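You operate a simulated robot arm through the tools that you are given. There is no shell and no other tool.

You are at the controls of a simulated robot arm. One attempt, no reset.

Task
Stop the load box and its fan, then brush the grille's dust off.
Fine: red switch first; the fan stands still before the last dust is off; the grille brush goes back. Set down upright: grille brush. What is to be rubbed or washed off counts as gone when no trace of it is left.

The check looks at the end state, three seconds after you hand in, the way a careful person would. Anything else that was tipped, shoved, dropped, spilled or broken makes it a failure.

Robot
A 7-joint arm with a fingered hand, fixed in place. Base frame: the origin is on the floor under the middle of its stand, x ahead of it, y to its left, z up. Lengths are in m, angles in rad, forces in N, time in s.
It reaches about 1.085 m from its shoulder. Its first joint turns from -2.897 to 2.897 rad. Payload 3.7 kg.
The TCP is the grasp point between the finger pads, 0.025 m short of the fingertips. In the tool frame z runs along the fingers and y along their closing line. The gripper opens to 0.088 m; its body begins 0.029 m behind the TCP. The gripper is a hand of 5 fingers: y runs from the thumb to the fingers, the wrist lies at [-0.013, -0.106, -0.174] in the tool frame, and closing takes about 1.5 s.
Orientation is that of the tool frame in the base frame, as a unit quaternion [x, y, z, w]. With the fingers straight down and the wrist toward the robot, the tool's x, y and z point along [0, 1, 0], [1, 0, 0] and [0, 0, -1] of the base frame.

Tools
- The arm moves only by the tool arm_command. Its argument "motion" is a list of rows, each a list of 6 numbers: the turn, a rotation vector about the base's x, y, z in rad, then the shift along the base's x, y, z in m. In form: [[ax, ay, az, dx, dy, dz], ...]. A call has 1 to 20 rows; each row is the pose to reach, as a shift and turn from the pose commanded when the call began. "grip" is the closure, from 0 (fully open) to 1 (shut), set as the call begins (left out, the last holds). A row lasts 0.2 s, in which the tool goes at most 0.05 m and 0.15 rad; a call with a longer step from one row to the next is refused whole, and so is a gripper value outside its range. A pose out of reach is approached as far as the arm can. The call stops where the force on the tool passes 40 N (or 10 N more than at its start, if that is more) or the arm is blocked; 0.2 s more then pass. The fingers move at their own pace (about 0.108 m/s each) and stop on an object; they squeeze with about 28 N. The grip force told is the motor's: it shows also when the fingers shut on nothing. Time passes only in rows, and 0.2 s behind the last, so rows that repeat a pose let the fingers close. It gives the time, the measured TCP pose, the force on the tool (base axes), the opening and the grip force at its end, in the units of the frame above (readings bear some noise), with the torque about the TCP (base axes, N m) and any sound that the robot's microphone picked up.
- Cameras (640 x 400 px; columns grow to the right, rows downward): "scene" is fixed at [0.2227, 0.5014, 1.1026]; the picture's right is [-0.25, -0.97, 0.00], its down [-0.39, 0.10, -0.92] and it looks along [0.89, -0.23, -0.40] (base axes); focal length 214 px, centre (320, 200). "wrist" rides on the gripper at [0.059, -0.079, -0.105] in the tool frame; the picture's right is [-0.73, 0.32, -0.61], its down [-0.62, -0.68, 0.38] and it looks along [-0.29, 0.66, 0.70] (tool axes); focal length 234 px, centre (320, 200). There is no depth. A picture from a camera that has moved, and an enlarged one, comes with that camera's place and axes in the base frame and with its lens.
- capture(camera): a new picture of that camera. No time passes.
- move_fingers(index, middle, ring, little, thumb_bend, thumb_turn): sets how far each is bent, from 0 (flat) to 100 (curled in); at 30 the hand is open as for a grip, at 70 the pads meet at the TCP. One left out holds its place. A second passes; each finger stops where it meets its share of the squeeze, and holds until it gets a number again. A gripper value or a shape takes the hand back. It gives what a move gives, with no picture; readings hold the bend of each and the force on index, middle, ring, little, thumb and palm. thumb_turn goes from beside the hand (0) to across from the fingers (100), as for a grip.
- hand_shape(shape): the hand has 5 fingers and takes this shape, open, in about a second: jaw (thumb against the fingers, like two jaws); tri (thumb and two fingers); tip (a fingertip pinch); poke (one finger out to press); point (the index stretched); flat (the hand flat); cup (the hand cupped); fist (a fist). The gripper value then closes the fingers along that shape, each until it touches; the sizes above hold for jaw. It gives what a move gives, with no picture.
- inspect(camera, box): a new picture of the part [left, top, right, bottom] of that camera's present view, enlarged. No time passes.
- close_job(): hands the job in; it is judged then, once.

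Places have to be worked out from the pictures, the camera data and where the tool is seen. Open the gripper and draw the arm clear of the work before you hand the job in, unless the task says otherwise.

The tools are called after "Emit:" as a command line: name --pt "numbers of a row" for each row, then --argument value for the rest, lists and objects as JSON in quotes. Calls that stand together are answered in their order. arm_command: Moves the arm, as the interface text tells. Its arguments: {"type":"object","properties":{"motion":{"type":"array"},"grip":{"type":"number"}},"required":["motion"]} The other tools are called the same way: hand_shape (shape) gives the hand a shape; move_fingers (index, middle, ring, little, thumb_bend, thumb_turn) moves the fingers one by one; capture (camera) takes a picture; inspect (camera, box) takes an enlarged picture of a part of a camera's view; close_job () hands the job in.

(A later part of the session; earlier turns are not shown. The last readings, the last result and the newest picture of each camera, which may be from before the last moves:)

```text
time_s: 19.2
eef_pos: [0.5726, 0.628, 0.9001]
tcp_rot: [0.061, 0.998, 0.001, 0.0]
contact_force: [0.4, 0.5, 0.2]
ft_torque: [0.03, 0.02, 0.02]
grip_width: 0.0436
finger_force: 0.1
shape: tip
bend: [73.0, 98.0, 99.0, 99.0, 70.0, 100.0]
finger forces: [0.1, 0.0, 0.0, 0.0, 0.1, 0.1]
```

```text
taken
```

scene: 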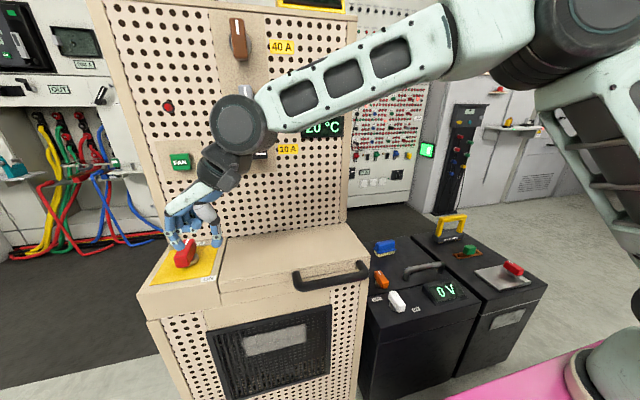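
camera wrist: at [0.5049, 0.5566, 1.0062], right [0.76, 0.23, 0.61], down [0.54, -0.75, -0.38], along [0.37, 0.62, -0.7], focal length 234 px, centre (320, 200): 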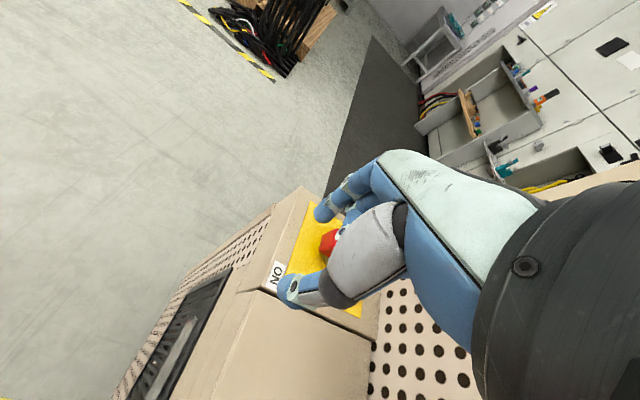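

The lamp is off and the knob now appears turned. I'll zoom in on the knob and the temperature display.

Emit:
inspect --camera "scene" --box '[140, 220, 240, 290]'

Emit:
inspect --camera "scene" --box '[150, 80, 350, 190]'

Emit:
inspect --camera "scene" --box '[200, 300, 340, 400]'

```text
5.71 times, centred on (190, 255) of scene
camera zoom: at [0.2227, 0.5014, 1.1026], right [-0.25, -0.97, 0.0], down [-0.39, 0.1, -0.92], along [0.89, -0.23, -0.4], focal length 1226 px, centre (1063, -114)
```

zoom: 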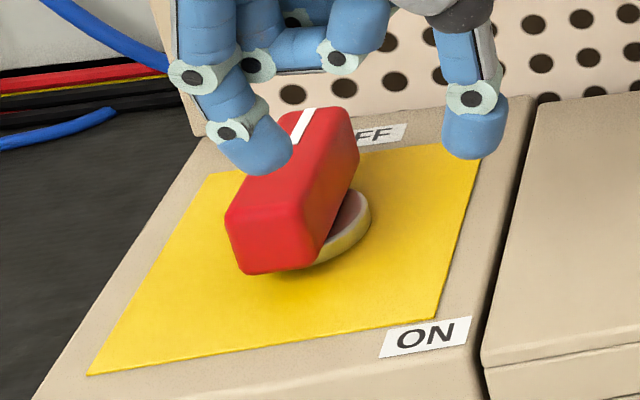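

```text
3.20 times, centred on (250, 135) of scene
camera zoom: at [0.2227, 0.5014, 1.1026], right [-0.25, -0.97, 0.0], down [-0.39, 0.1, -0.92], along [0.89, -0.23, -0.4], focal length 686 px, centre (544, 408)
```

zoom: 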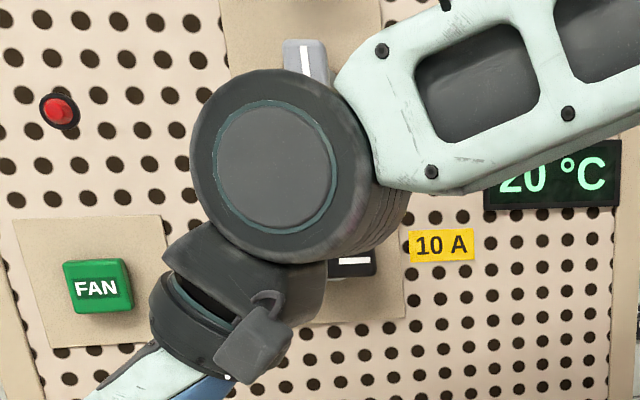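

```text
4.00 times, centred on (270, 350) of scene
camera zoom: at [0.2227, 0.5014, 1.1026], right [-0.25, -0.97, 0.0], down [-0.39, 0.1, -0.92], along [0.89, -0.23, -0.4], focal length 858 px, centre (520, -400)
```

zoom: 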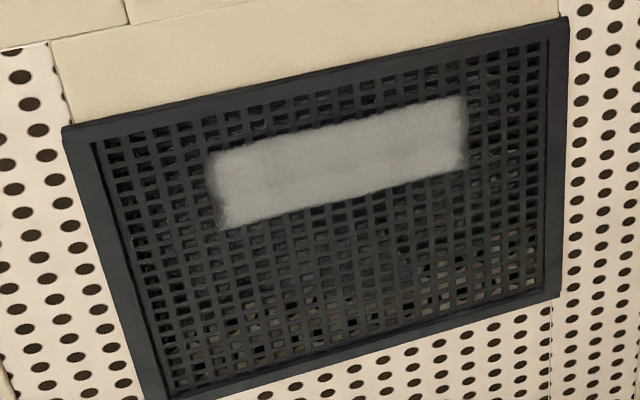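

The knob's long axis projects exactly along +x, so it is at OFF; the lamp is off and the display fell to 20 °C. Next is the FAN button: I'll back off, return the yaw to 0, and then pitch the fingers forward.

Emit:
arm_command --pt "0 0 0 -0.02 0 0.03" --pt "0 0 -0.145 -0.04 0.005 0.06" --pt "0 0 -0.29 -0.055 0.01 0.08" --pt "0 0 -0.435 -0.06 0.015 0.09" --pt "0 0 -0.58 -0.065 0.02 0.1" --pt "0 0 -0.725 -0.07 0.025 0.11" --pt "0 0 -0.87 -0.073 0.03 0.12" --pt "0 0 -1.015 -0.073 0.032 0.12" --pt "0 0 -1.16 -0.073 0.032 0.12" --pt "0 0 -1.305 -0.073 0.032 0.12" --pt "0 0 -1.45 -0.073 0.032 0.12" --pt "0 0 -1.45 -0.073 0.032 0.12"

Emit:
hand_shape --shape "poke"

Emit:
capture --camera "scene"

```text
time_s: 21.8
eef_pos: [0.4956, 0.6618, 1.0229]
tcp_rot: [0.708, 0.707, 0.0, 0.0]
contact_force: [1.0, 0.1, -0.1]
ft_torque: [-0.04, -0.01, 0.04]
grip_width: 0.0436
finger_force: 0.0
shape: tip
bend: [73.0, 98.0, 99.0, 99.0, 70.0, 100.0]
finger forces: [0.0, 0.1, 0.0, 0.1, 0.0, 0.1]
```

```text
time_s: 22.7
eef_pos: [0.4957, 0.6616, 1.0229]
tcp_rot: [0.707, 0.707, 0.0, 0.0]
contact_force: [0.5, 0.8, 0.0]
ft_torque: [0.03, -0.02, -0.03]
grip_width: 0.0
finger_force: 0.1
shape: poke
bend: [70.0, 70.0, 99.0, 99.0, 100.0, 100.0]
finger forces: [0.1, 0.1, 0.0, 0.0, 0.0, 0.0]
```

```text
taken
```

scene: 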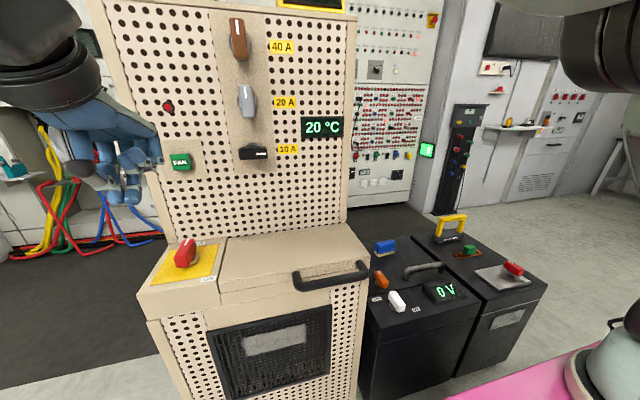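

The knob sits clearly at OFF and the display shows 20 °C. I'll now pitch the hand about −75° about y so the two poking fingertips point toward the panel.

Emit:
arm_command --pt "0 -0.145 0 0 0.003 0" --pt "0 -0.29 0 0 0.006 0" --pt "0 -0.435 0 0 0.01 0" --pt "0 -0.58 0 0 0.014 0" --pt "0 -0.725 0 0 0.018 0" --pt "0 -0.87 0 0 0.02 0" --pt "0 -1.015 0 0 0.022 0" --pt "0 -1.16 0 0 0.023 0" --pt "0 -1.305 0 0 0.023 0" --pt "0 -1.305 0 0 0.023 0"

Emit:
capture --camera "scene"

Emit:
capture --camera "wrist"

```text
time_s: 24.9
eef_pos: [0.4969, 0.6859, 1.0237]
tcp_rot: [0.562, 0.562, 0.429, 0.43]
contact_force: [0.2, -0.1, 1.0]
ft_torque: [-0.01, -0.01, 0.03]
grip_width: 0.0
finger_force: 0.1
shape: poke
bend: [70.0, 70.0, 99.0, 99.0, 100.0, 100.0]
finger forces: [0.1, 0.0, 0.0, 0.1, 0.0, 0.1]
```

```text
taken
```

scene: 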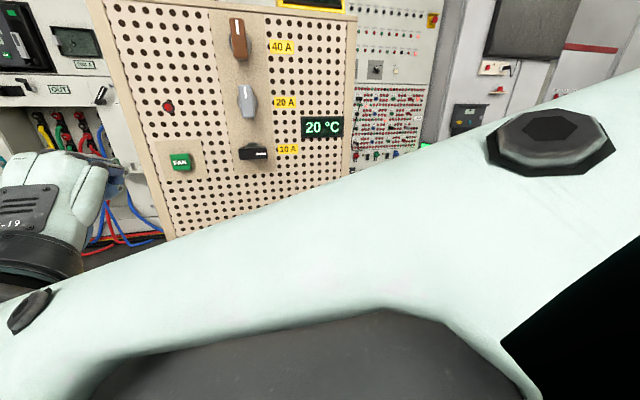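

```text
taken
camera wrist: at [0.3737, 0.7445, 0.9753], right [-0.5, -0.73, 0.47], down [0.19, -0.62, -0.76], along [0.84, -0.29, 0.45], focal length 234 px, centre (320, 200)
```

wrist: 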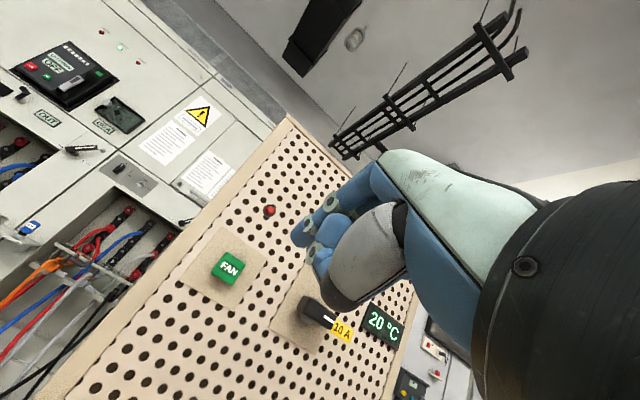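

The fingers now point forward; the FAN face re-measures to (0.744, 0.682, 0.991). I'll move the TCP to about (0.685, 0.687, 0.990), leaving the tips about 3 cm short, and verify the aim.

Emit:
arm_command --pt "0 0 0 0.035 0 -0.007" --pt "0 0 0 0.075 0 -0.014" --pt "0 0 0 0.115 0 -0.021" --pt "0 0 0 0.155 0 -0.028" --pt "0 0 0 0.185 0.001 -0.033" --pt "0 0 0 0.185 0.001 -0.033"

Emit:
capture --camera "wrist"

Emit:
capture --camera "scene"

```text
time_s: 26.3
eef_pos: [0.6823, 0.6877, 0.9889]
tcp_rot: [0.562, 0.562, 0.43, 0.429]
contact_force: [0.4, 0.4, 0.8]
ft_torque: [0.02, 0.02, -0.01]
grip_width: 0.0
finger_force: 0.1
shape: poke
bend: [70.0, 70.0, 99.0, 99.0, 100.0, 100.0]
finger forces: [0.1, 0.0, 0.0, 0.0, 0.1, 0.1]
```

```text
taken
camera wrist: at [0.5596, 0.7468, 0.9414], right [-0.5, -0.73, 0.47], down [0.19, -0.62, -0.76], along [0.84, -0.29, 0.45], focal length 234 px, centre (320, 200)
```

wrist: 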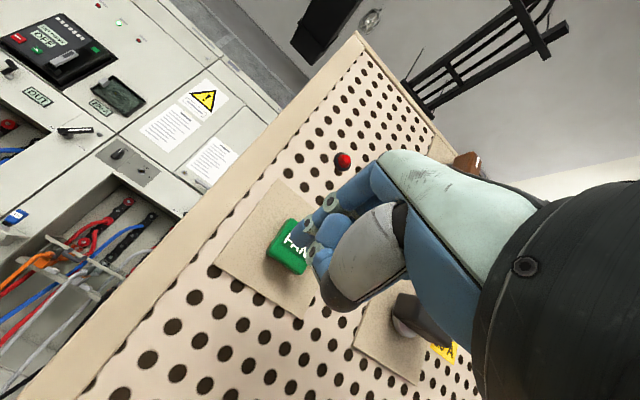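

```text
taken
```

scene: 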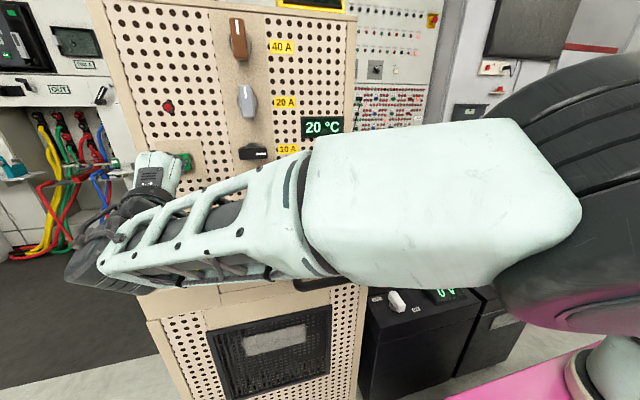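

The fingertips are near the button. I'll zoom in on the wrist view to check they line up with the FAN face.

Emit:
inspect --camera "wrist" --box '[240, 170, 380, 310]'

Emit:
inspect --camera "scene" --box '[90, 130, 260, 300]'

```text
2.86 times, centred on (310, 240) of wrist
camera zoom: at [0.5596, 0.7468, 0.9414], right [-0.5, -0.73, 0.47], down [0.19, -0.62, -0.76], along [0.84, -0.29, 0.45], focal length 669 px, centre (349, 86)
```

zoom: 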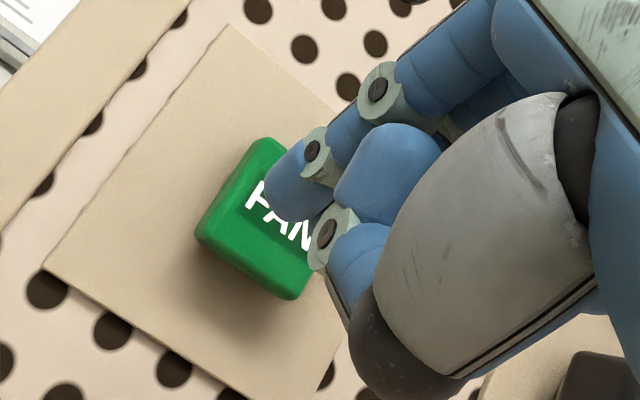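

```text
2.35 times, centred on (175, 215) of scene
camera zoom: at [0.2227, 0.5014, 1.1026], right [-0.25, -0.97, 0.0], down [-0.39, 0.1, -0.92], along [0.89, -0.23, -0.4], focal length 505 px, centre (661, 165)
```

zoom: 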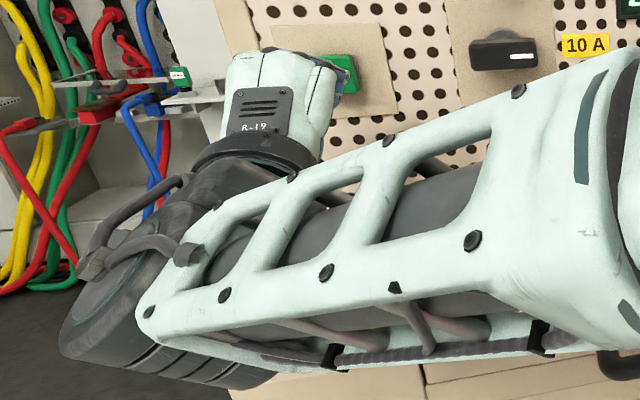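

The index tip triangulates to about (0.709, 0.694, 0.986), with the middle finger 2 cm to its right, so both face the button. I'll press forward in small steps.

Emit:
arm_command --pt "0 0 0 0.015 -0.002 0.002" --pt "0 0 0 0.027 -0.003 0.002" --pt "0 0 0 0.033 -0.003 0.002" --pt "0 0 0 0.036 -0.003 0.002" --pt "0 0 0 0.039 -0.003 0.002" --pt "0 0 0 0.041 -0.003 0.002"

Emit:
capture --camera "wrist"

```text
time_s: 27.7
eef_pos: [0.7205, 0.6842, 0.9918]
tcp_rot: [0.562, 0.561, 0.429, 0.43]
contact_force: [-11.2, -0.4, 2.9]
ft_torque: [-0.03, -0.01, 0.03]
grip_width: 0.0002
finger_force: 0.1
shape: poke
bend: [70.0, 70.0, 99.0, 99.0, 100.0, 100.0]
finger forces: [10.0, 0.0, 0.1, 0.1, 0.1, 0.1]
heard: click
```

```text
taken
camera wrist: at [0.5985, 0.7425, 0.9439], right [-0.5, -0.73, 0.47], down [0.19, -0.62, -0.76], along [0.84, -0.29, 0.45], focal length 234 px, centre (320, 200)
```

wrist: 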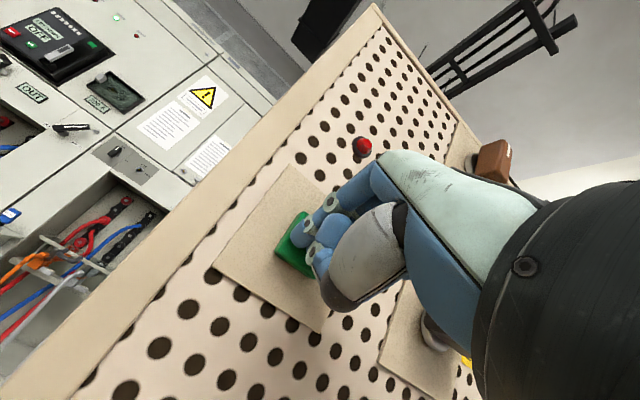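

A click was heard at about 11 N, so the FAN button was pressed. I'll withdraw straight back and look at the panel.

Emit:
arm_command --pt "0 0 0 -0.02 0 0" --pt "0 0 0 -0.05 0 0" --pt "0 0 0 -0.09 0 0" --pt "0 0 0 -0.13 0 0.005" --pt "0 0 0 -0.17 0 0.01" --pt "0 0 0 -0.21 0 0.02" --pt "0 0 0 -0.23 0 0.03"

Emit:
capture --camera "wrist"

Emit:
inspect --camera "wrist" --box '[170, 200, 320, 320]'

```text
time_s: 29.3
eef_pos: [0.4907, 0.6834, 1.023]
tcp_rot: [0.562, 0.561, 0.429, 0.43]
contact_force: [0.1, 1.1, -0.4]
ft_torque: [-0.03, -0.05, 0.01]
grip_width: 0.0
finger_force: 0.0
shape: poke
bend: [70.0, 70.0, 99.0, 99.0, 100.0, 100.0]
finger forces: [0.1, 0.0, 0.0, 0.0, 0.0, 0.0]
```

```text
taken
camera wrist: at [0.3684, 0.7423, 0.9763], right [-0.5, -0.73, 0.47], down [0.19, -0.62, -0.76], along [0.84, -0.29, 0.45], focal length 234 px, centre (320, 200)
```

wrist: 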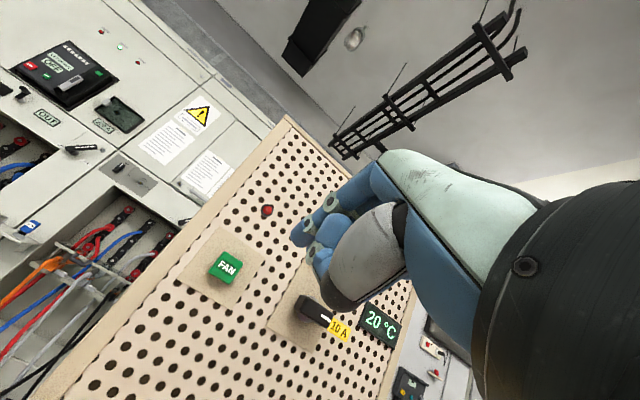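

```text
3.33 times, centred on (245, 260) of wrist
camera zoom: at [0.3684, 0.7423, 0.9763], right [-0.5, -0.73, 0.47], down [0.19, -0.62, -0.76], along [0.84, -0.29, 0.45], focal length 781 px, centre (570, 0)
```

zoom: 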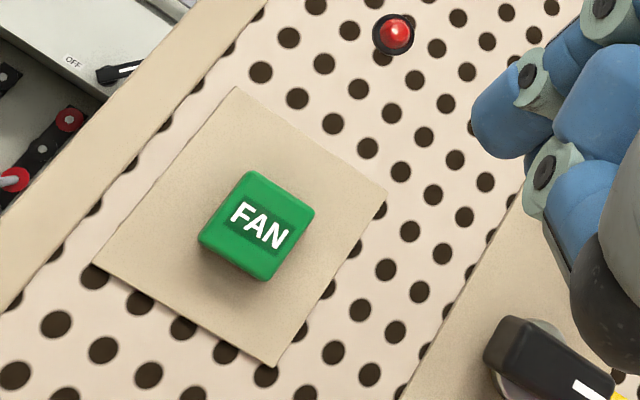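

The lamp stays dark and the button has sprung back out. I'll restore the hand to pointing down while moving right toward the black cabinets, then look at the grille for fan motion and at the brush.

Emit:
arm_command --pt "0 0.145 0 -0.005 -0.01 0.01" --pt "0 0.29 0 -0.01 -0.03 0.02" --pt "0 0.435 0 -0.02 -0.06 0.03" --pt "0 0.58 0 -0.03 -0.1 0.04" --pt "0 0.725 0 -0.03 -0.14 0.05" --pt "0 0.87 0 -0.03 -0.18 0.06" --pt "0 1.015 0 -0.03 -0.22 0.06" --pt "0 1.16 0 -0.02 -0.26 0.06" --pt "0 1.305 0 -0.01 -0.3 0.06" --pt "0 1.305 0 0.0 -0.34 0.06" --pt "0 1.305 0 0.02 -0.38 0.06" --pt "0 1.305 0 0.04 -0.42 0.06" --pt "0 1.305 0 0.06 -0.46 0.06" --pt "0 1.305 0 0.08 -0.5 0.06"

Emit:
capture --camera "wrist"

Emit:
capture --camera "scene"

Emit:
inspect --camera "scene" --box '[200, 300, 340, 400]'

```text
time_s: 32.3
eef_pos: [0.5688, 0.182, 1.0828]
tcp_rot: [0.707, 0.707, 0.0, 0.0]
contact_force: [0.2, 0.2, 0.1]
ft_torque: [0.03, -0.03, 0.0]
grip_width: 0.0
finger_force: 0.0
shape: poke
bend: [70.0, 70.0, 99.0, 99.0, 100.0, 100.0]
finger forces: [0.0, 0.0, 0.0, 0.0, 0.0, 0.0]
```

```text
taken
camera wrist: at [0.4889, 0.2418, 1.1889], right [0.32, -0.73, 0.61], down [-0.68, -0.62, -0.38], along [0.66, -0.29, -0.7], focal length 234 px, centre (320, 200)
```

wrist: 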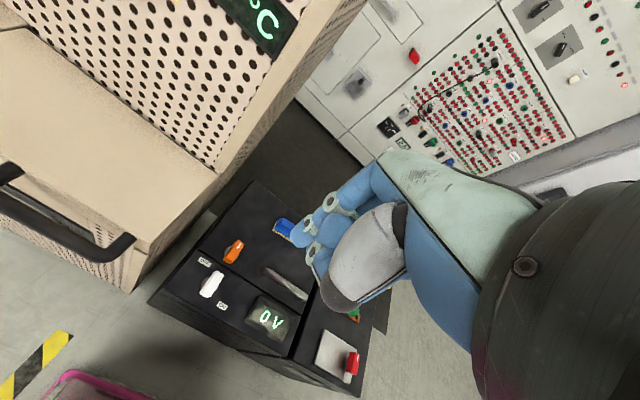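

```text
taken
```

scene: 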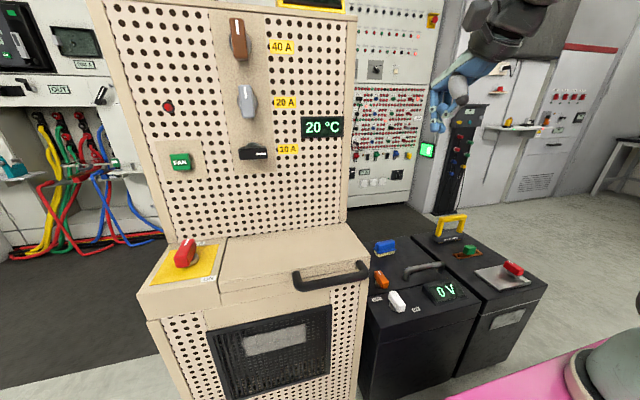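

```text
4.00 times, centred on (270, 350) of scene
camera zoom: at [0.2227, 0.5014, 1.1026], right [-0.25, -0.97, 0.0], down [-0.39, 0.1, -0.92], along [0.89, -0.23, -0.4], focal length 858 px, centre (520, -400)
```

zoom: 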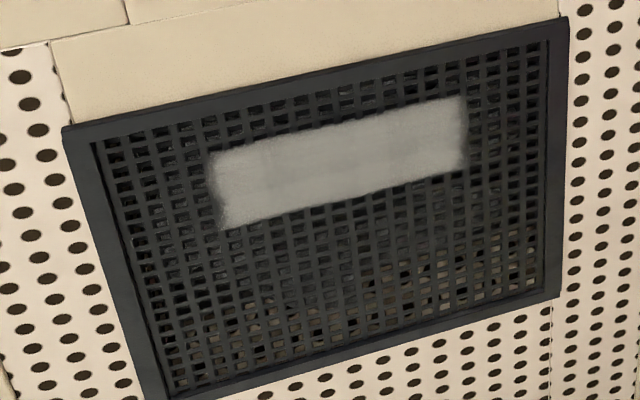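

I'll zoom further into the lower half of the grille, where something behind it shows through, and compare across a short wait to see whether the fan still moves.

Emit:
inspect --camera "scene" --box '[230, 340, 330, 400]'

Emit:
arm_command --pt "0 0 0 0 0 0"

Emit:
inspect --camera "scene" --box '[230, 340, 330, 400]'

```text
6.40 times, centred on (280, 370) of scene
camera zoom: at [0.2227, 0.5014, 1.1026], right [-0.25, -0.97, 0.0], down [-0.39, 0.1, -0.92], along [0.89, -0.23, -0.4], focal length 1373 px, centre (576, -888)
```

zoom: 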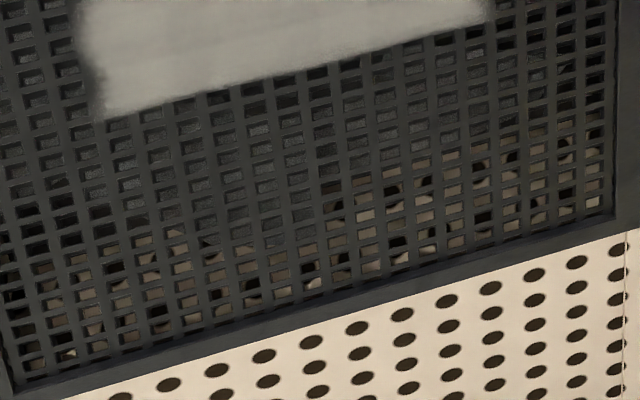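

```text
time_s: 32.7
eef_pos: [0.5679, 0.1827, 1.0831]
tcp_rot: [0.708, 0.706, 0.0, 0.0]
contact_force: [0.1, 0.2, -0.6]
ft_torque: [-0.02, -0.01, 0.03]
grip_width: 0.0
finger_force: 0.1
shape: poke
bend: [70.0, 70.0, 99.0, 99.0, 100.0, 100.0]
finger forces: [0.0, 0.1, 0.0, 0.0, 0.1, 0.0]
```

```text
6.40 times, centred on (280, 370) of scene
camera zoom: at [0.2227, 0.5014, 1.1026], right [-0.25, -0.97, 0.0], down [-0.39, 0.1, -0.92], along [0.89, -0.23, -0.4], focal length 1373 px, centre (576, -888)
```

zoom: 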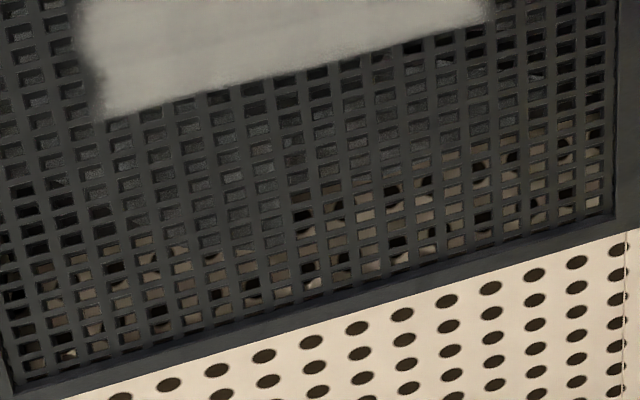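

Small changes behind the mesh suggest a blade is still moving, so the fan may be coasting down; I'll recheck later. The brush triangulates to about (0.905, 0.035, 0.54), so I'll open the hand to jaw and move to a viewpoint near it.

Emit:
hand_shape --shape "jaw"

Emit:
arm_command --pt "0 0 0 0.013 -0.025 -0.028" --pt "0 0 0 0.026 -0.05 -0.056" --pt "0 0 0 0.04 -0.075 -0.085" --pt "0 0 0 0.053 -0.1 -0.113" --pt "0 0 0 0.066 -0.126 -0.141" --pt "0 0 0 0.079 -0.151 -0.17" --pt "0 0 0 0.092 -0.176 -0.198" --pt "0 0 0 0.106 -0.202 -0.226" --pt "0 0 0 0.119 -0.227 -0.255" --pt "0 0 0 0.132 -0.252 -0.283" --pt "0 0 0 0.132 -0.252 -0.283"

Emit:
capture --camera "wrist"

Emit:
capture --camera "scene"

Emit:
inspect --camera "scene" --box '[230, 340, 330, 400]'

```text
time_s: 33.6
eef_pos: [0.5682, 0.1832, 1.083]
tcp_rot: [0.707, 0.707, 0.0, 0.0]
contact_force: [-0.1, -0.3, 0.2]
ft_torque: [-0.03, 0.0, 0.01]
grip_width: 0.0879
finger_force: 0.1
shape: jaw
bend: [30.0, 30.0, 30.0, 30.0, 30.0, 98.0]
finger forces: [0.0, 0.0, 0.0, 0.0, 0.0, 0.0]
```

```text
time_s: 36.0
eef_pos: [0.7055, -0.0682, 0.7974]
tcp_rot: [0.707, 0.707, -0.001, -0.001]
contact_force: [-0.7, -1.0, 0.2]
ft_torque: [-0.01, 0.02, 0.0]
grip_width: 0.0878
finger_force: 0.1
shape: jaw
bend: [30.0, 30.0, 30.0, 30.0, 30.0, 98.0]
finger forces: [0.0, 0.1, 0.0, 0.1, 0.1, 0.0]
```

```text
taken
camera wrist: at [0.6251, -0.0086, 0.9028], right [0.32, -0.73, 0.61], down [-0.68, -0.62, -0.38], along [0.66, -0.29, -0.7], focal length 234 px, centre (320, 200)
```

wrist: 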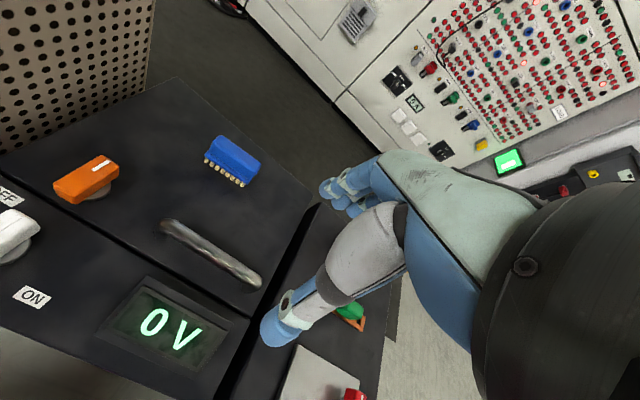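

```text
taken
```

scene: 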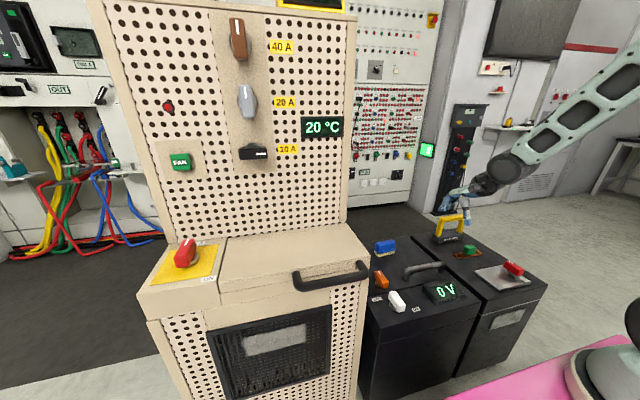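

```text
6.40 times, centred on (280, 370) of scene
camera zoom: at [0.2227, 0.5014, 1.1026], right [-0.25, -0.97, 0.0], down [-0.39, 0.1, -0.92], along [0.89, -0.23, -0.4], focal length 1373 px, centre (576, -888)
```

zoom: 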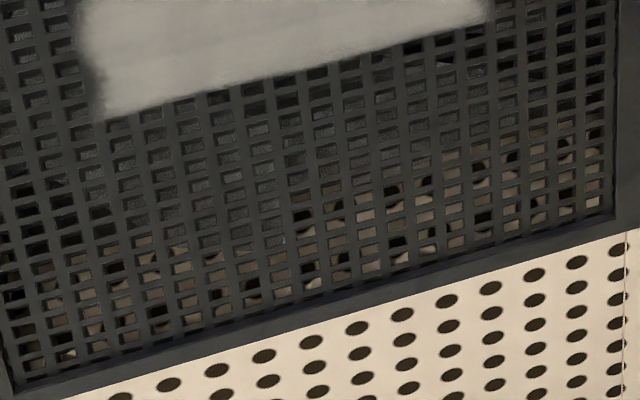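

The grille pattern is nearly unchanged, so the fan looks close to stopped. The brush is now clearly visible; I'll zoom in on it for position, yaw and size.

Emit:
inspect --camera "wrist" --box '[180, 110, 290, 210]'

Emit:
inspect --camera "scene" --box '[360, 225, 420, 265]'

```text
4.00 times, centred on (235, 160) of wrist
camera zoom: at [0.6251, -0.0086, 0.9028], right [0.32, -0.73, 0.61], down [-0.68, -0.62, -0.38], along [0.66, -0.29, -0.7], focal length 937 px, centre (660, 360)
```

zoom: 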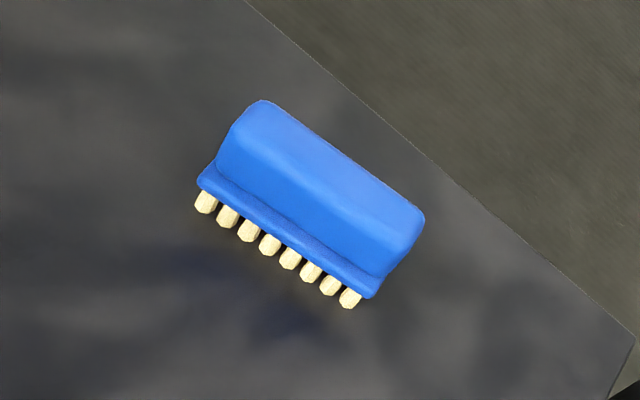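

```text
10.00 times, centred on (390, 245) of scene
camera zoom: at [0.2227, 0.5014, 1.1026], right [-0.25, -0.97, 0.0], down [-0.39, 0.1, -0.92], along [0.89, -0.23, -0.4], focal length 2145 px, centre (-380, -250)
```

zoom: 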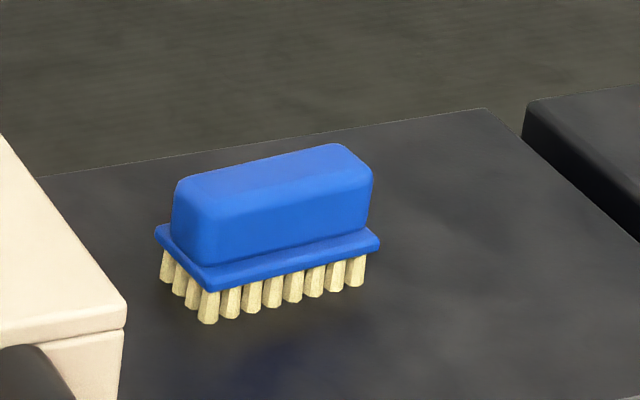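

The brush centre works out to about (0.910, 0.027), its long axis along y with about +6° yaw. Its base flange is at z≈0.525, body top ≈0.56, bristle bottoms ≈0.507. Before planning the brushing pose I want to know where my own shoulder and stand are, so I'll zoom on the lower right.

Emit:
inspect --camera "scene" --box '[480, 200, 640, 400]'

Emit:
inspect --camera "scene" --box '[430, 50, 640, 260]'

```text
2.00 times, centred on (560, 300) of scene
camera zoom: at [0.2227, 0.5014, 1.1026], right [-0.25, -0.97, 0.0], down [-0.39, 0.1, -0.92], along [0.89, -0.23, -0.4], focal length 429 px, centre (-160, 0)
```

zoom: 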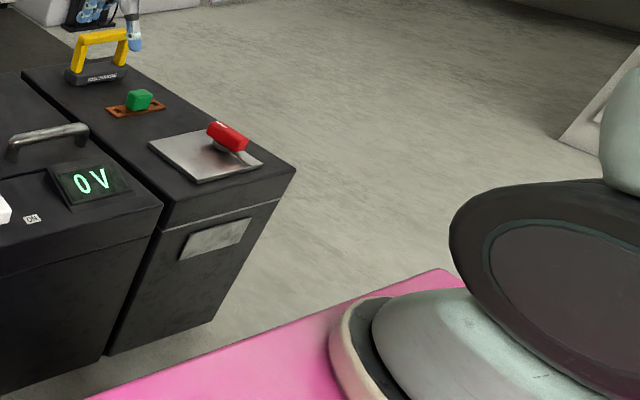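

```text
1.90 times, centred on (535, 155) of scene
camera zoom: at [0.2227, 0.5014, 1.1026], right [-0.25, -0.97, 0.0], down [-0.39, 0.1, -0.92], along [0.89, -0.23, -0.4], focal length 408 px, centre (-90, 286)
```

zoom: 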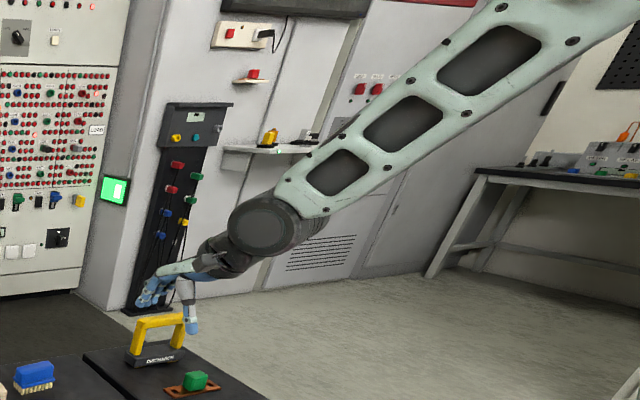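

The arm's shoulder is roughly at (0.3, 0, 0.85), so everything is well in reach. The dust patch measures about y 0.443–0.598, z 0.527–0.598 on the grille plane x≈0.59. For a balanced hold on the brush I'll check the "tri" shape (thumb against index and middle).

Emit:
hand_shape --shape "tri"

Emit:
capture --camera "wrist"

Emit:
inspect --camera "scene" --box '[420, 160, 520, 230]'

Emit:
inspect --camera "scene" --box '[230, 340, 330, 400]'

```text
time_s: 36.9
eef_pos: [0.7044, -0.0681, 0.796]
tcp_rot: [0.707, 0.707, 0.001, 0.0]
contact_force: [-0.4, 0.3, -0.2]
ft_torque: [-0.02, -0.01, 0.03]
grip_width: 0.0881
finger_force: 0.1
shape: tri
bend: [30.0, 30.0, 99.0, 99.0, 30.0, 98.0]
finger forces: [0.0, 0.0, 0.0, 0.0, 0.0, 0.0]
```

```text
taken
camera wrist: at [0.6252, -0.0084, 0.903], right [0.32, -0.73, 0.61], down [-0.68, -0.62, -0.38], along [0.66, -0.29, -0.7], focal length 234 px, centre (320, 200)
```

wrist: 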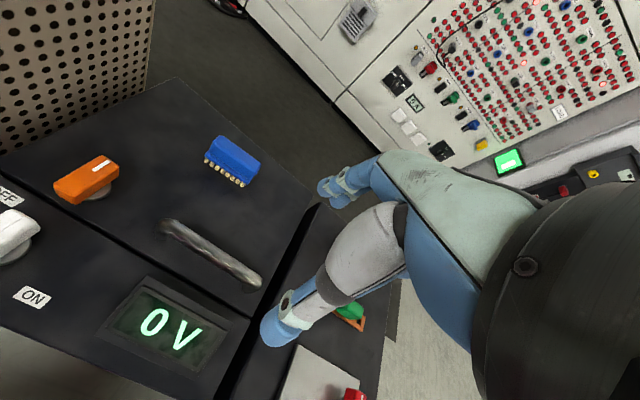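

```text
5.71 times, centred on (470, 195) of scene
camera zoom: at [0.2227, 0.5014, 1.1026], right [-0.25, -0.97, 0.0], down [-0.39, 0.1, -0.92], along [0.89, -0.23, -0.4], focal length 1226 px, centre (-537, 229)
```

zoom: 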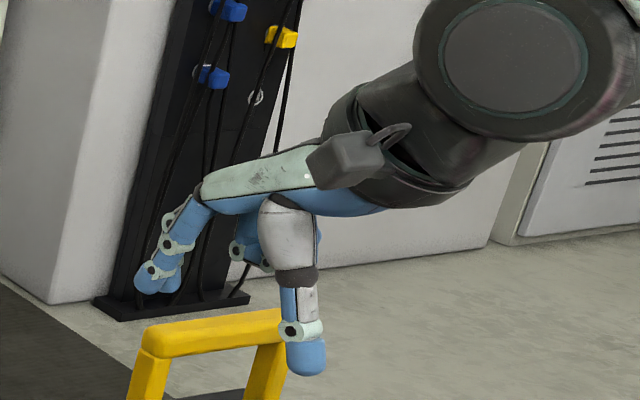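

```text
6.40 times, centred on (280, 370) of scene
camera zoom: at [0.2227, 0.5014, 1.1026], right [-0.25, -0.97, 0.0], down [-0.39, 0.1, -0.92], along [0.89, -0.23, -0.4], focal length 1373 px, centre (576, -888)
```

zoom: 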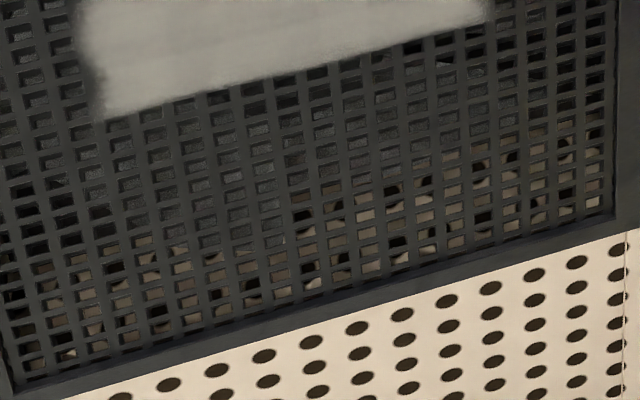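

The grille picture is now identical to the one a second ago, so the fan stands still. In tri the thumb sits opposite index/middle (tool x ≈ +0.004 against +0.005/−0.014), good for the brush. I'll move to 10 cm above the brush with +0.1 rad yaw.

Emit:
arm_command --pt "0 0 0.02 0.035 0.015 -0.01" --pt "0 0 0.04 0.07 0.03 -0.02" --pt "0 0 0.06 0.105 0.047 -0.035" --pt "0 0 0.08 0.14 0.065 -0.055" --pt "0 0 0.1 0.175 0.083 -0.08" --pt "0 0 0.1 0.2068 0.0971 -0.11" --pt "0 0 0.1 0.2068 0.0971 -0.1388" --pt "0 0 0.1 0.2068 0.0971 -0.1388"

Emit:
capture --camera "wrist"

Emit:
inspect --camera "scene" --box '[350, 190, 450, 260]'

```text
time_s: 38.7
eef_pos: [0.9068, 0.0283, 0.6569]
tcp_rot: [0.671, 0.741, 0.0, 0.0]
contact_force: [-0.2, 0.7, 0.1]
ft_torque: [0.0, 0.05, 0.04]
grip_width: 0.0879
finger_force: 0.1
shape: tri
bend: [30.0, 30.0, 99.0, 99.0, 30.0, 98.0]
finger forces: [0.1, 0.0, 0.1, 0.0, 0.0, 0.1]
```

```text
taken
camera wrist: at [0.8225, 0.0782, 0.7632], right [0.39, -0.69, 0.61], down [-0.62, -0.69, -0.38], along [0.68, -0.22, -0.7], focal length 234 px, centre (320, 200)
```

wrist: 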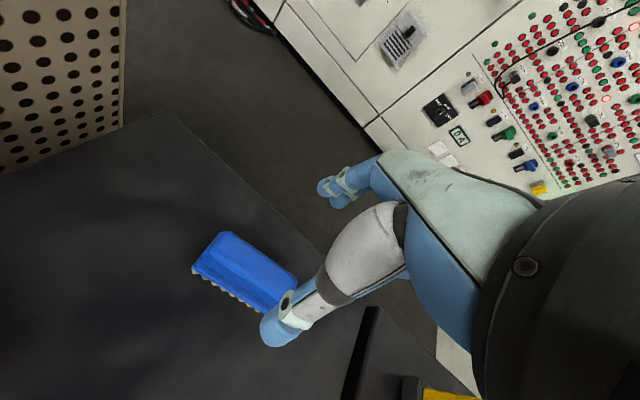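

```text
5.71 times, centred on (400, 225) of scene
camera zoom: at [0.2227, 0.5014, 1.1026], right [-0.25, -0.97, 0.0], down [-0.39, 0.1, -0.92], along [0.89, -0.23, -0.4], focal length 1226 px, centre (-137, 57)
```

zoom: 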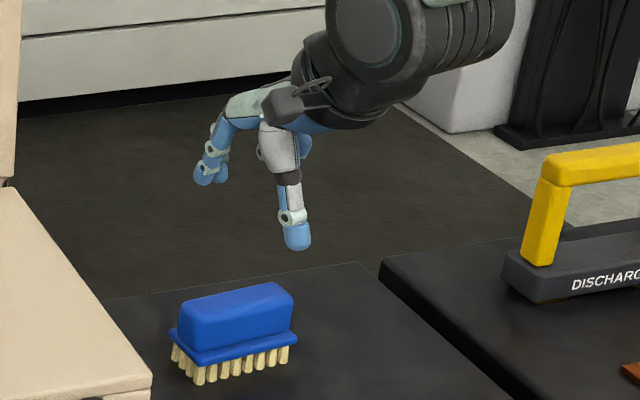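

The hand is above the brush. I'll zoom in on the wrist view to refine the offset before lowering.

Emit:
inspect --camera "wrist" --box '[170, 210, 330, 350]'

```text
2.86 times, centred on (250, 280) of wrist
camera zoom: at [0.8225, 0.0782, 0.7632], right [0.39, -0.69, 0.61], down [-0.62, -0.69, -0.38], along [0.68, -0.22, -0.7], focal length 669 px, centre (520, -29)
```

zoom: 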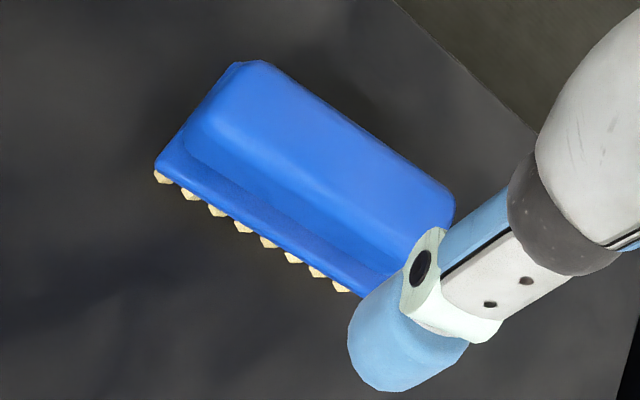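

The brush centre re-measures to (0.906, 0.0295), and the TCP reads (0.907, 0.028), well aligned. I'll lower to z≈0.563, with the tips just above the brush flange.

Emit:
arm_command --pt "0 0 0 0 0.001 -0.03" --pt "0 0 0 0 0.001 -0.06" --pt "0 0 0 0 0.001 -0.08" --pt "0 0 0 0 0.001 -0.092" --pt "0 0 0 0 0.001 -0.092"

Emit:
inspect --camera "scene" --box '[350, 200, 450, 270]'

Emit:
inspect --camera "wrist" --box '[230, 150, 410, 350]'

```text
time_s: 39.9
eef_pos: [0.9088, 0.0271, 0.567]
tcp_rot: [0.671, 0.742, 0.001, 0.0]
contact_force: [-0.3, -0.1, 0.2]
ft_torque: [0.0, -0.01, 0.03]
grip_width: 0.0879
finger_force: 0.1
shape: tri
bend: [30.0, 30.0, 99.0, 99.0, 30.0, 98.0]
finger forces: [0.0, 0.0, 0.0, 0.0, 0.0, 0.1]
```

```text
5.71 times, centred on (400, 235) of scene
camera zoom: at [0.2227, 0.5014, 1.1026], right [-0.25, -0.97, 0.0], down [-0.39, 0.1, -0.92], along [0.89, -0.23, -0.4], focal length 1226 px, centre (-137, 0)
```

zoom: 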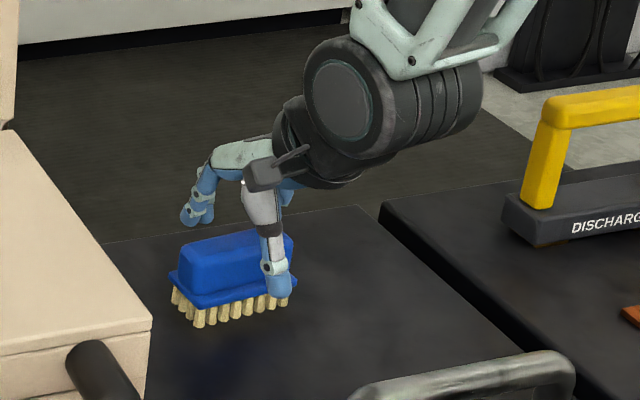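

```text
2.00 times, centred on (320, 250) of wrist
camera zoom: at [0.8232, 0.0785, 0.6731], right [0.39, -0.69, 0.61], down [-0.62, -0.69, -0.38], along [0.68, -0.22, -0.7], focal length 468 px, centre (320, 100)
```

zoom: 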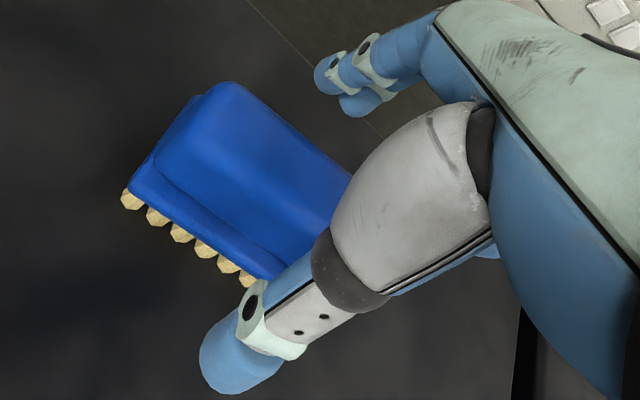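

The TCP projects onto the brush's top centre, with thumb and fingers on either side of the body. I'll lower 3 mm more and close the grip.

Emit:
arm_command --grip 1.0 --pt "0 0 0 -0.001 0.001 -0.003" --pt "0 0 0 -0.001 0.001 -0.003" --pt "0 0 0 -0.001 0.001 -0.003" --pt "0 0 0 -0.001 0.001 -0.003" --pt "0 0 0 -0.001 0.001 -0.003" --pt "0 0 0 -0.001 0.001 -0.003" --pt "0 0 0 -0.001 0.001 -0.003" --pt "0 0 0 -0.001 0.001 -0.003"

Emit:
inspect --camera "scene" --box '[350, 200, 450, 270]'

Emit:
inspect --camera "wrist" --box '[230, 150, 410, 350]'

```text
time_s: 41.7
eef_pos: [0.9073, 0.0285, 0.5649]
tcp_rot: [0.671, 0.741, 0.001, 0.0]
contact_force: [-0.9, 0.7, -0.7]
ft_torque: [-0.02, -0.01, 0.01]
grip_width: 0.0245
finger_force: 28.2
shape: tri
bend: [74.0, 55.0, 100.0, 100.0, 74.0, 100.0]
finger forces: [12.8, 12.4, 0.1, 0.0, 25.2, 0.0]
```

```text
5.71 times, centred on (400, 235) of scene
camera zoom: at [0.2227, 0.5014, 1.1026], right [-0.25, -0.97, 0.0], down [-0.39, 0.1, -0.92], along [0.89, -0.23, -0.4], focal length 1226 px, centre (-137, 0)
```

zoom: 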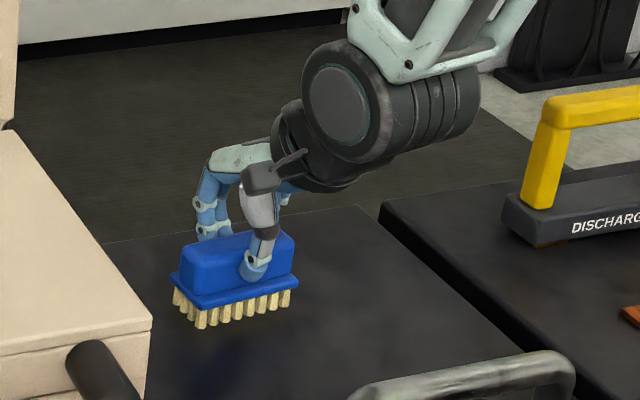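

```text
2.00 times, centred on (320, 250) of wrist
camera zoom: at [0.8228, 0.08, 0.6705], right [0.39, -0.69, 0.61], down [-0.62, -0.69, -0.38], along [0.68, -0.22, -0.7], focal length 468 px, centre (320, 100)
```

zoom: 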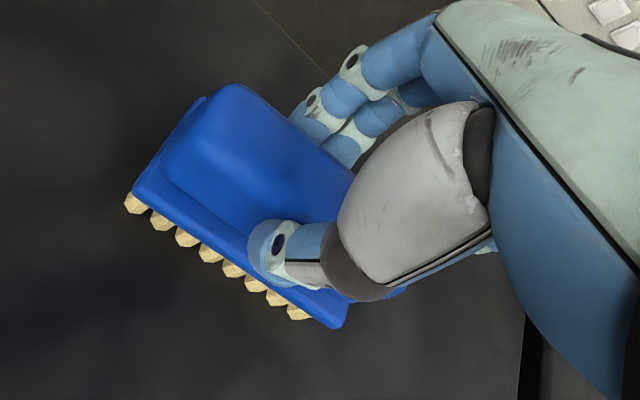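

The brush is held (12.8 + 12.4 N against 25.2 N, width 0.0245). I'll lift it gently by 5 cm and check that it comes up level.

Emit:
arm_command --pt "0 0 0 0 0 0.01" --pt "0 0 0 0 0 0.025" --pt "0 0 0 0 0 0.045" --pt "0 0 0 0 0 0.05" --pt "0 0 0 0 0 0.05"

Emit:
inspect --camera "scene" --box '[350, 190, 450, 260]'

Emit:
inspect --camera "wrist" --box '[230, 150, 410, 350]'

```text
time_s: 42.9
eef_pos: [0.9076, 0.0292, 0.6135]
tcp_rot: [0.671, 0.741, 0.0, 0.0]
contact_force: [0.7, -0.1, -1.5]
ft_torque: [-0.03, 0.02, 0.02]
grip_width: 0.0247
finger_force: 27.7
shape: tri
bend: [74.0, 55.0, 100.0, 100.0, 74.0, 100.0]
finger forces: [12.7, 12.4, 0.1, 0.1, 25.2, 0.0]
```

```text
5.71 times, centred on (400, 225) of scene
camera zoom: at [0.2227, 0.5014, 1.1026], right [-0.25, -0.97, 0.0], down [-0.39, 0.1, -0.92], along [0.89, -0.23, -0.4], focal length 1226 px, centre (-137, 57)
```

zoom: 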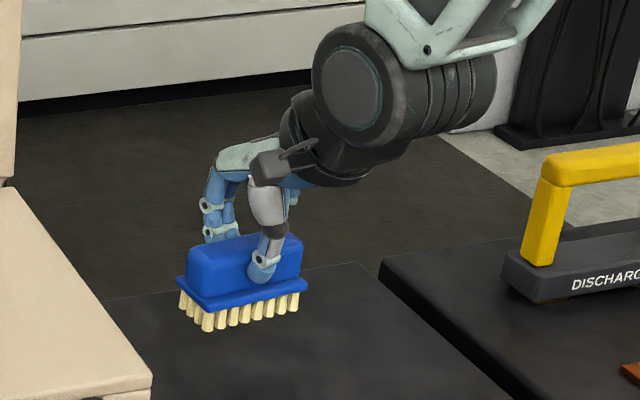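

```text
2.00 times, centred on (320, 250) of wrist
camera zoom: at [0.8229, 0.0802, 0.7202], right [0.39, -0.69, 0.61], down [-0.62, -0.69, -0.38], along [0.68, -0.22, -0.7], focal length 468 px, centre (320, 100)
```

zoom: 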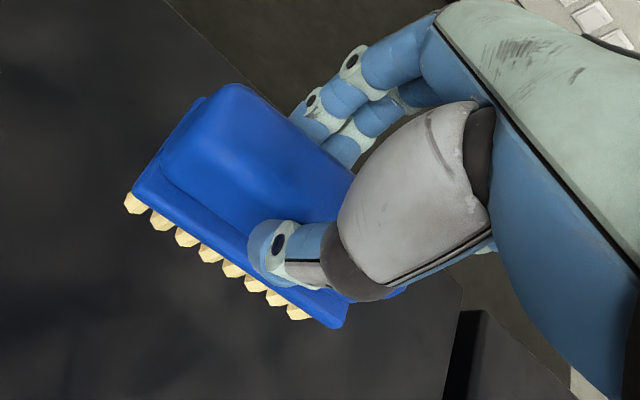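

The brush came up level and stays steady in the grip. I'll carry it back and up, away from the box, before turning it toward the grille.

Emit:
arm_command --pt "0 0 0 -0.01 0 0.04" --pt "0 0 0 -0.03 0.002 0.08" --pt "0 0 0 -0.06 0.005 0.115" --pt "0 0 0 -0.095 0.01 0.14" --pt "0 0 0 -0.13 0.015 0.165" --pt "0 0 0 -0.165 0.02 0.19" --pt "0 0 0 -0.2 0.025 0.215" --pt "0 0 0 -0.235 0.03 0.24" --pt "0 0 0 -0.27 0.04 0.26" --pt "0 0 0 -0.305 0.05 0.28" --pt "0 0 0 -0.34 0.06 0.28" --pt "0 0 0 -0.375 0.08 0.28" --pt "0 0 0 -0.41 0.1 0.28" --pt "0 0 0 -0.44 0.12 0.28" --pt "0 0 0 -0.46 0.15 0.28"

Emit:
capture --camera "scene"

Emit:
capture --camera "wrist"

```text
time_s: 46.1
eef_pos: [0.4487, 0.1723, 0.8963]
tcp_rot: [0.673, 0.74, 0.006, -0.011]
contact_force: [0.2, 0.3, 0.0]
ft_torque: [0.01, 0.01, 0.05]
grip_width: 0.0238
finger_force: 27.7
shape: tri
bend: [74.0, 55.0, 100.0, 100.0, 74.0, 100.0]
finger forces: [12.6, 12.6, 0.0, 0.1, 25.2, 0.1]
out of reach, approached as far as the arm can: row 13
```

```text
taken
```

scene: 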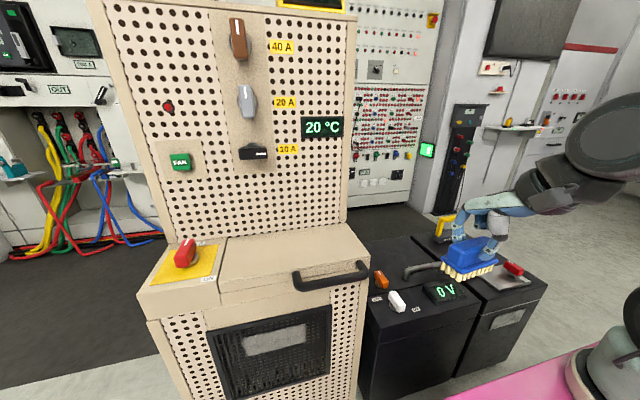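

```text
taken
camera wrist: at [0.3656, 0.2208, 1.005], right [0.4, -0.71, 0.59], down [-0.62, -0.68, -0.39], along [0.67, -0.21, -0.71], focal length 234 px, centre (320, 200)
```

wrist: 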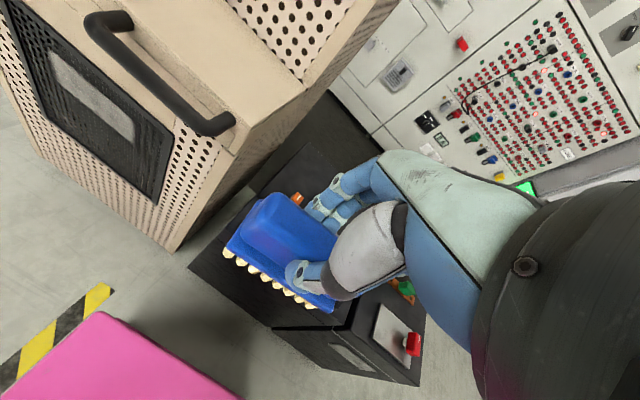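

The arm was folded too close to its shoulder at the last rows, but it holds the brush fine. I'll move left in front of the box and yaw the hand to +90° so the wrist is to the right and the brush can face the grille.

Emit:
arm_command --pt "0 0 0 0.01 0.03 0" --pt "0 0 0 0.015 0.07 0" --pt "0 0 0 0.01 0.11 0" --pt "0 0 0 0.005 0.15 0" --pt "0 0 0 0 0.19 0" --pt "0 0 0 -0.005 0.23 0" --pt "0 0 0.147 -0.009 0.25 0" --pt "0 0 0.294 -0.009 0.27 0" --pt "0 0 0.441 -0.009 0.28 0" --pt "0 0 0.588 -0.009 0.29 0" --pt "0 0 0.735 -0.009 0.3 0" --pt "0 0 0.882 -0.009 0.3 0" --pt "0 0 1.029 -0.009 0.3 0" --pt "0 0 1.176 -0.009 0.3 0" --pt "0 0 1.323 -0.009 0.3 0" --pt "0 0 1.47 -0.009 0.3 0" --pt "0 0 1.47 -0.009 0.3 0"

Emit:
capture --camera "scene"

Emit:
capture --camera "wrist"

```text
time_s: 47.0
eef_pos: [0.4414, 0.2016, 0.8795]
tcp_rot: [0.723, 0.687, 0.016, -0.078]
contact_force: [0.7, 0.2, -0.6]
ft_torque: [-0.05, -0.01, 0.02]
grip_width: 0.0236
finger_force: 28.3
shape: tri
bend: [74.0, 55.0, 100.0, 100.0, 74.0, 100.0]
finger forces: [12.8, 12.6, 0.0, 0.0, 25.5, 0.1]
stopped in row 4: the arm was blocked; the commanded pose is now the measured one
```

```text
taken
```

scene: 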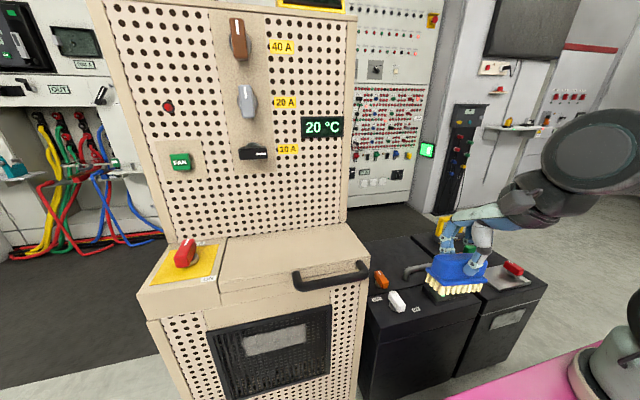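

```text
taken
camera wrist: at [0.3752, 0.2491, 0.999], right [0.33, -0.81, 0.48], down [-0.75, -0.53, -0.4], along [0.58, -0.22, -0.78], focal length 234 px, centre (320, 200)
```

wrist: 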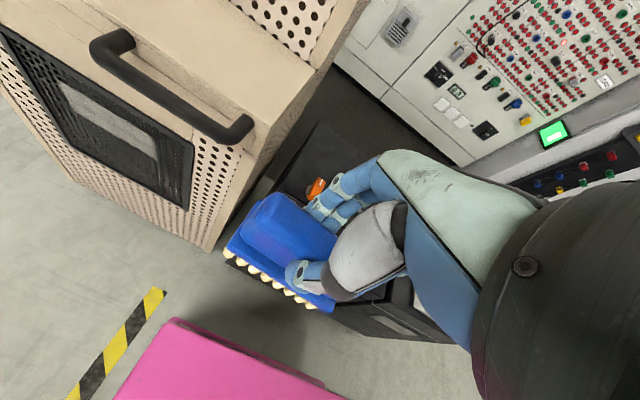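

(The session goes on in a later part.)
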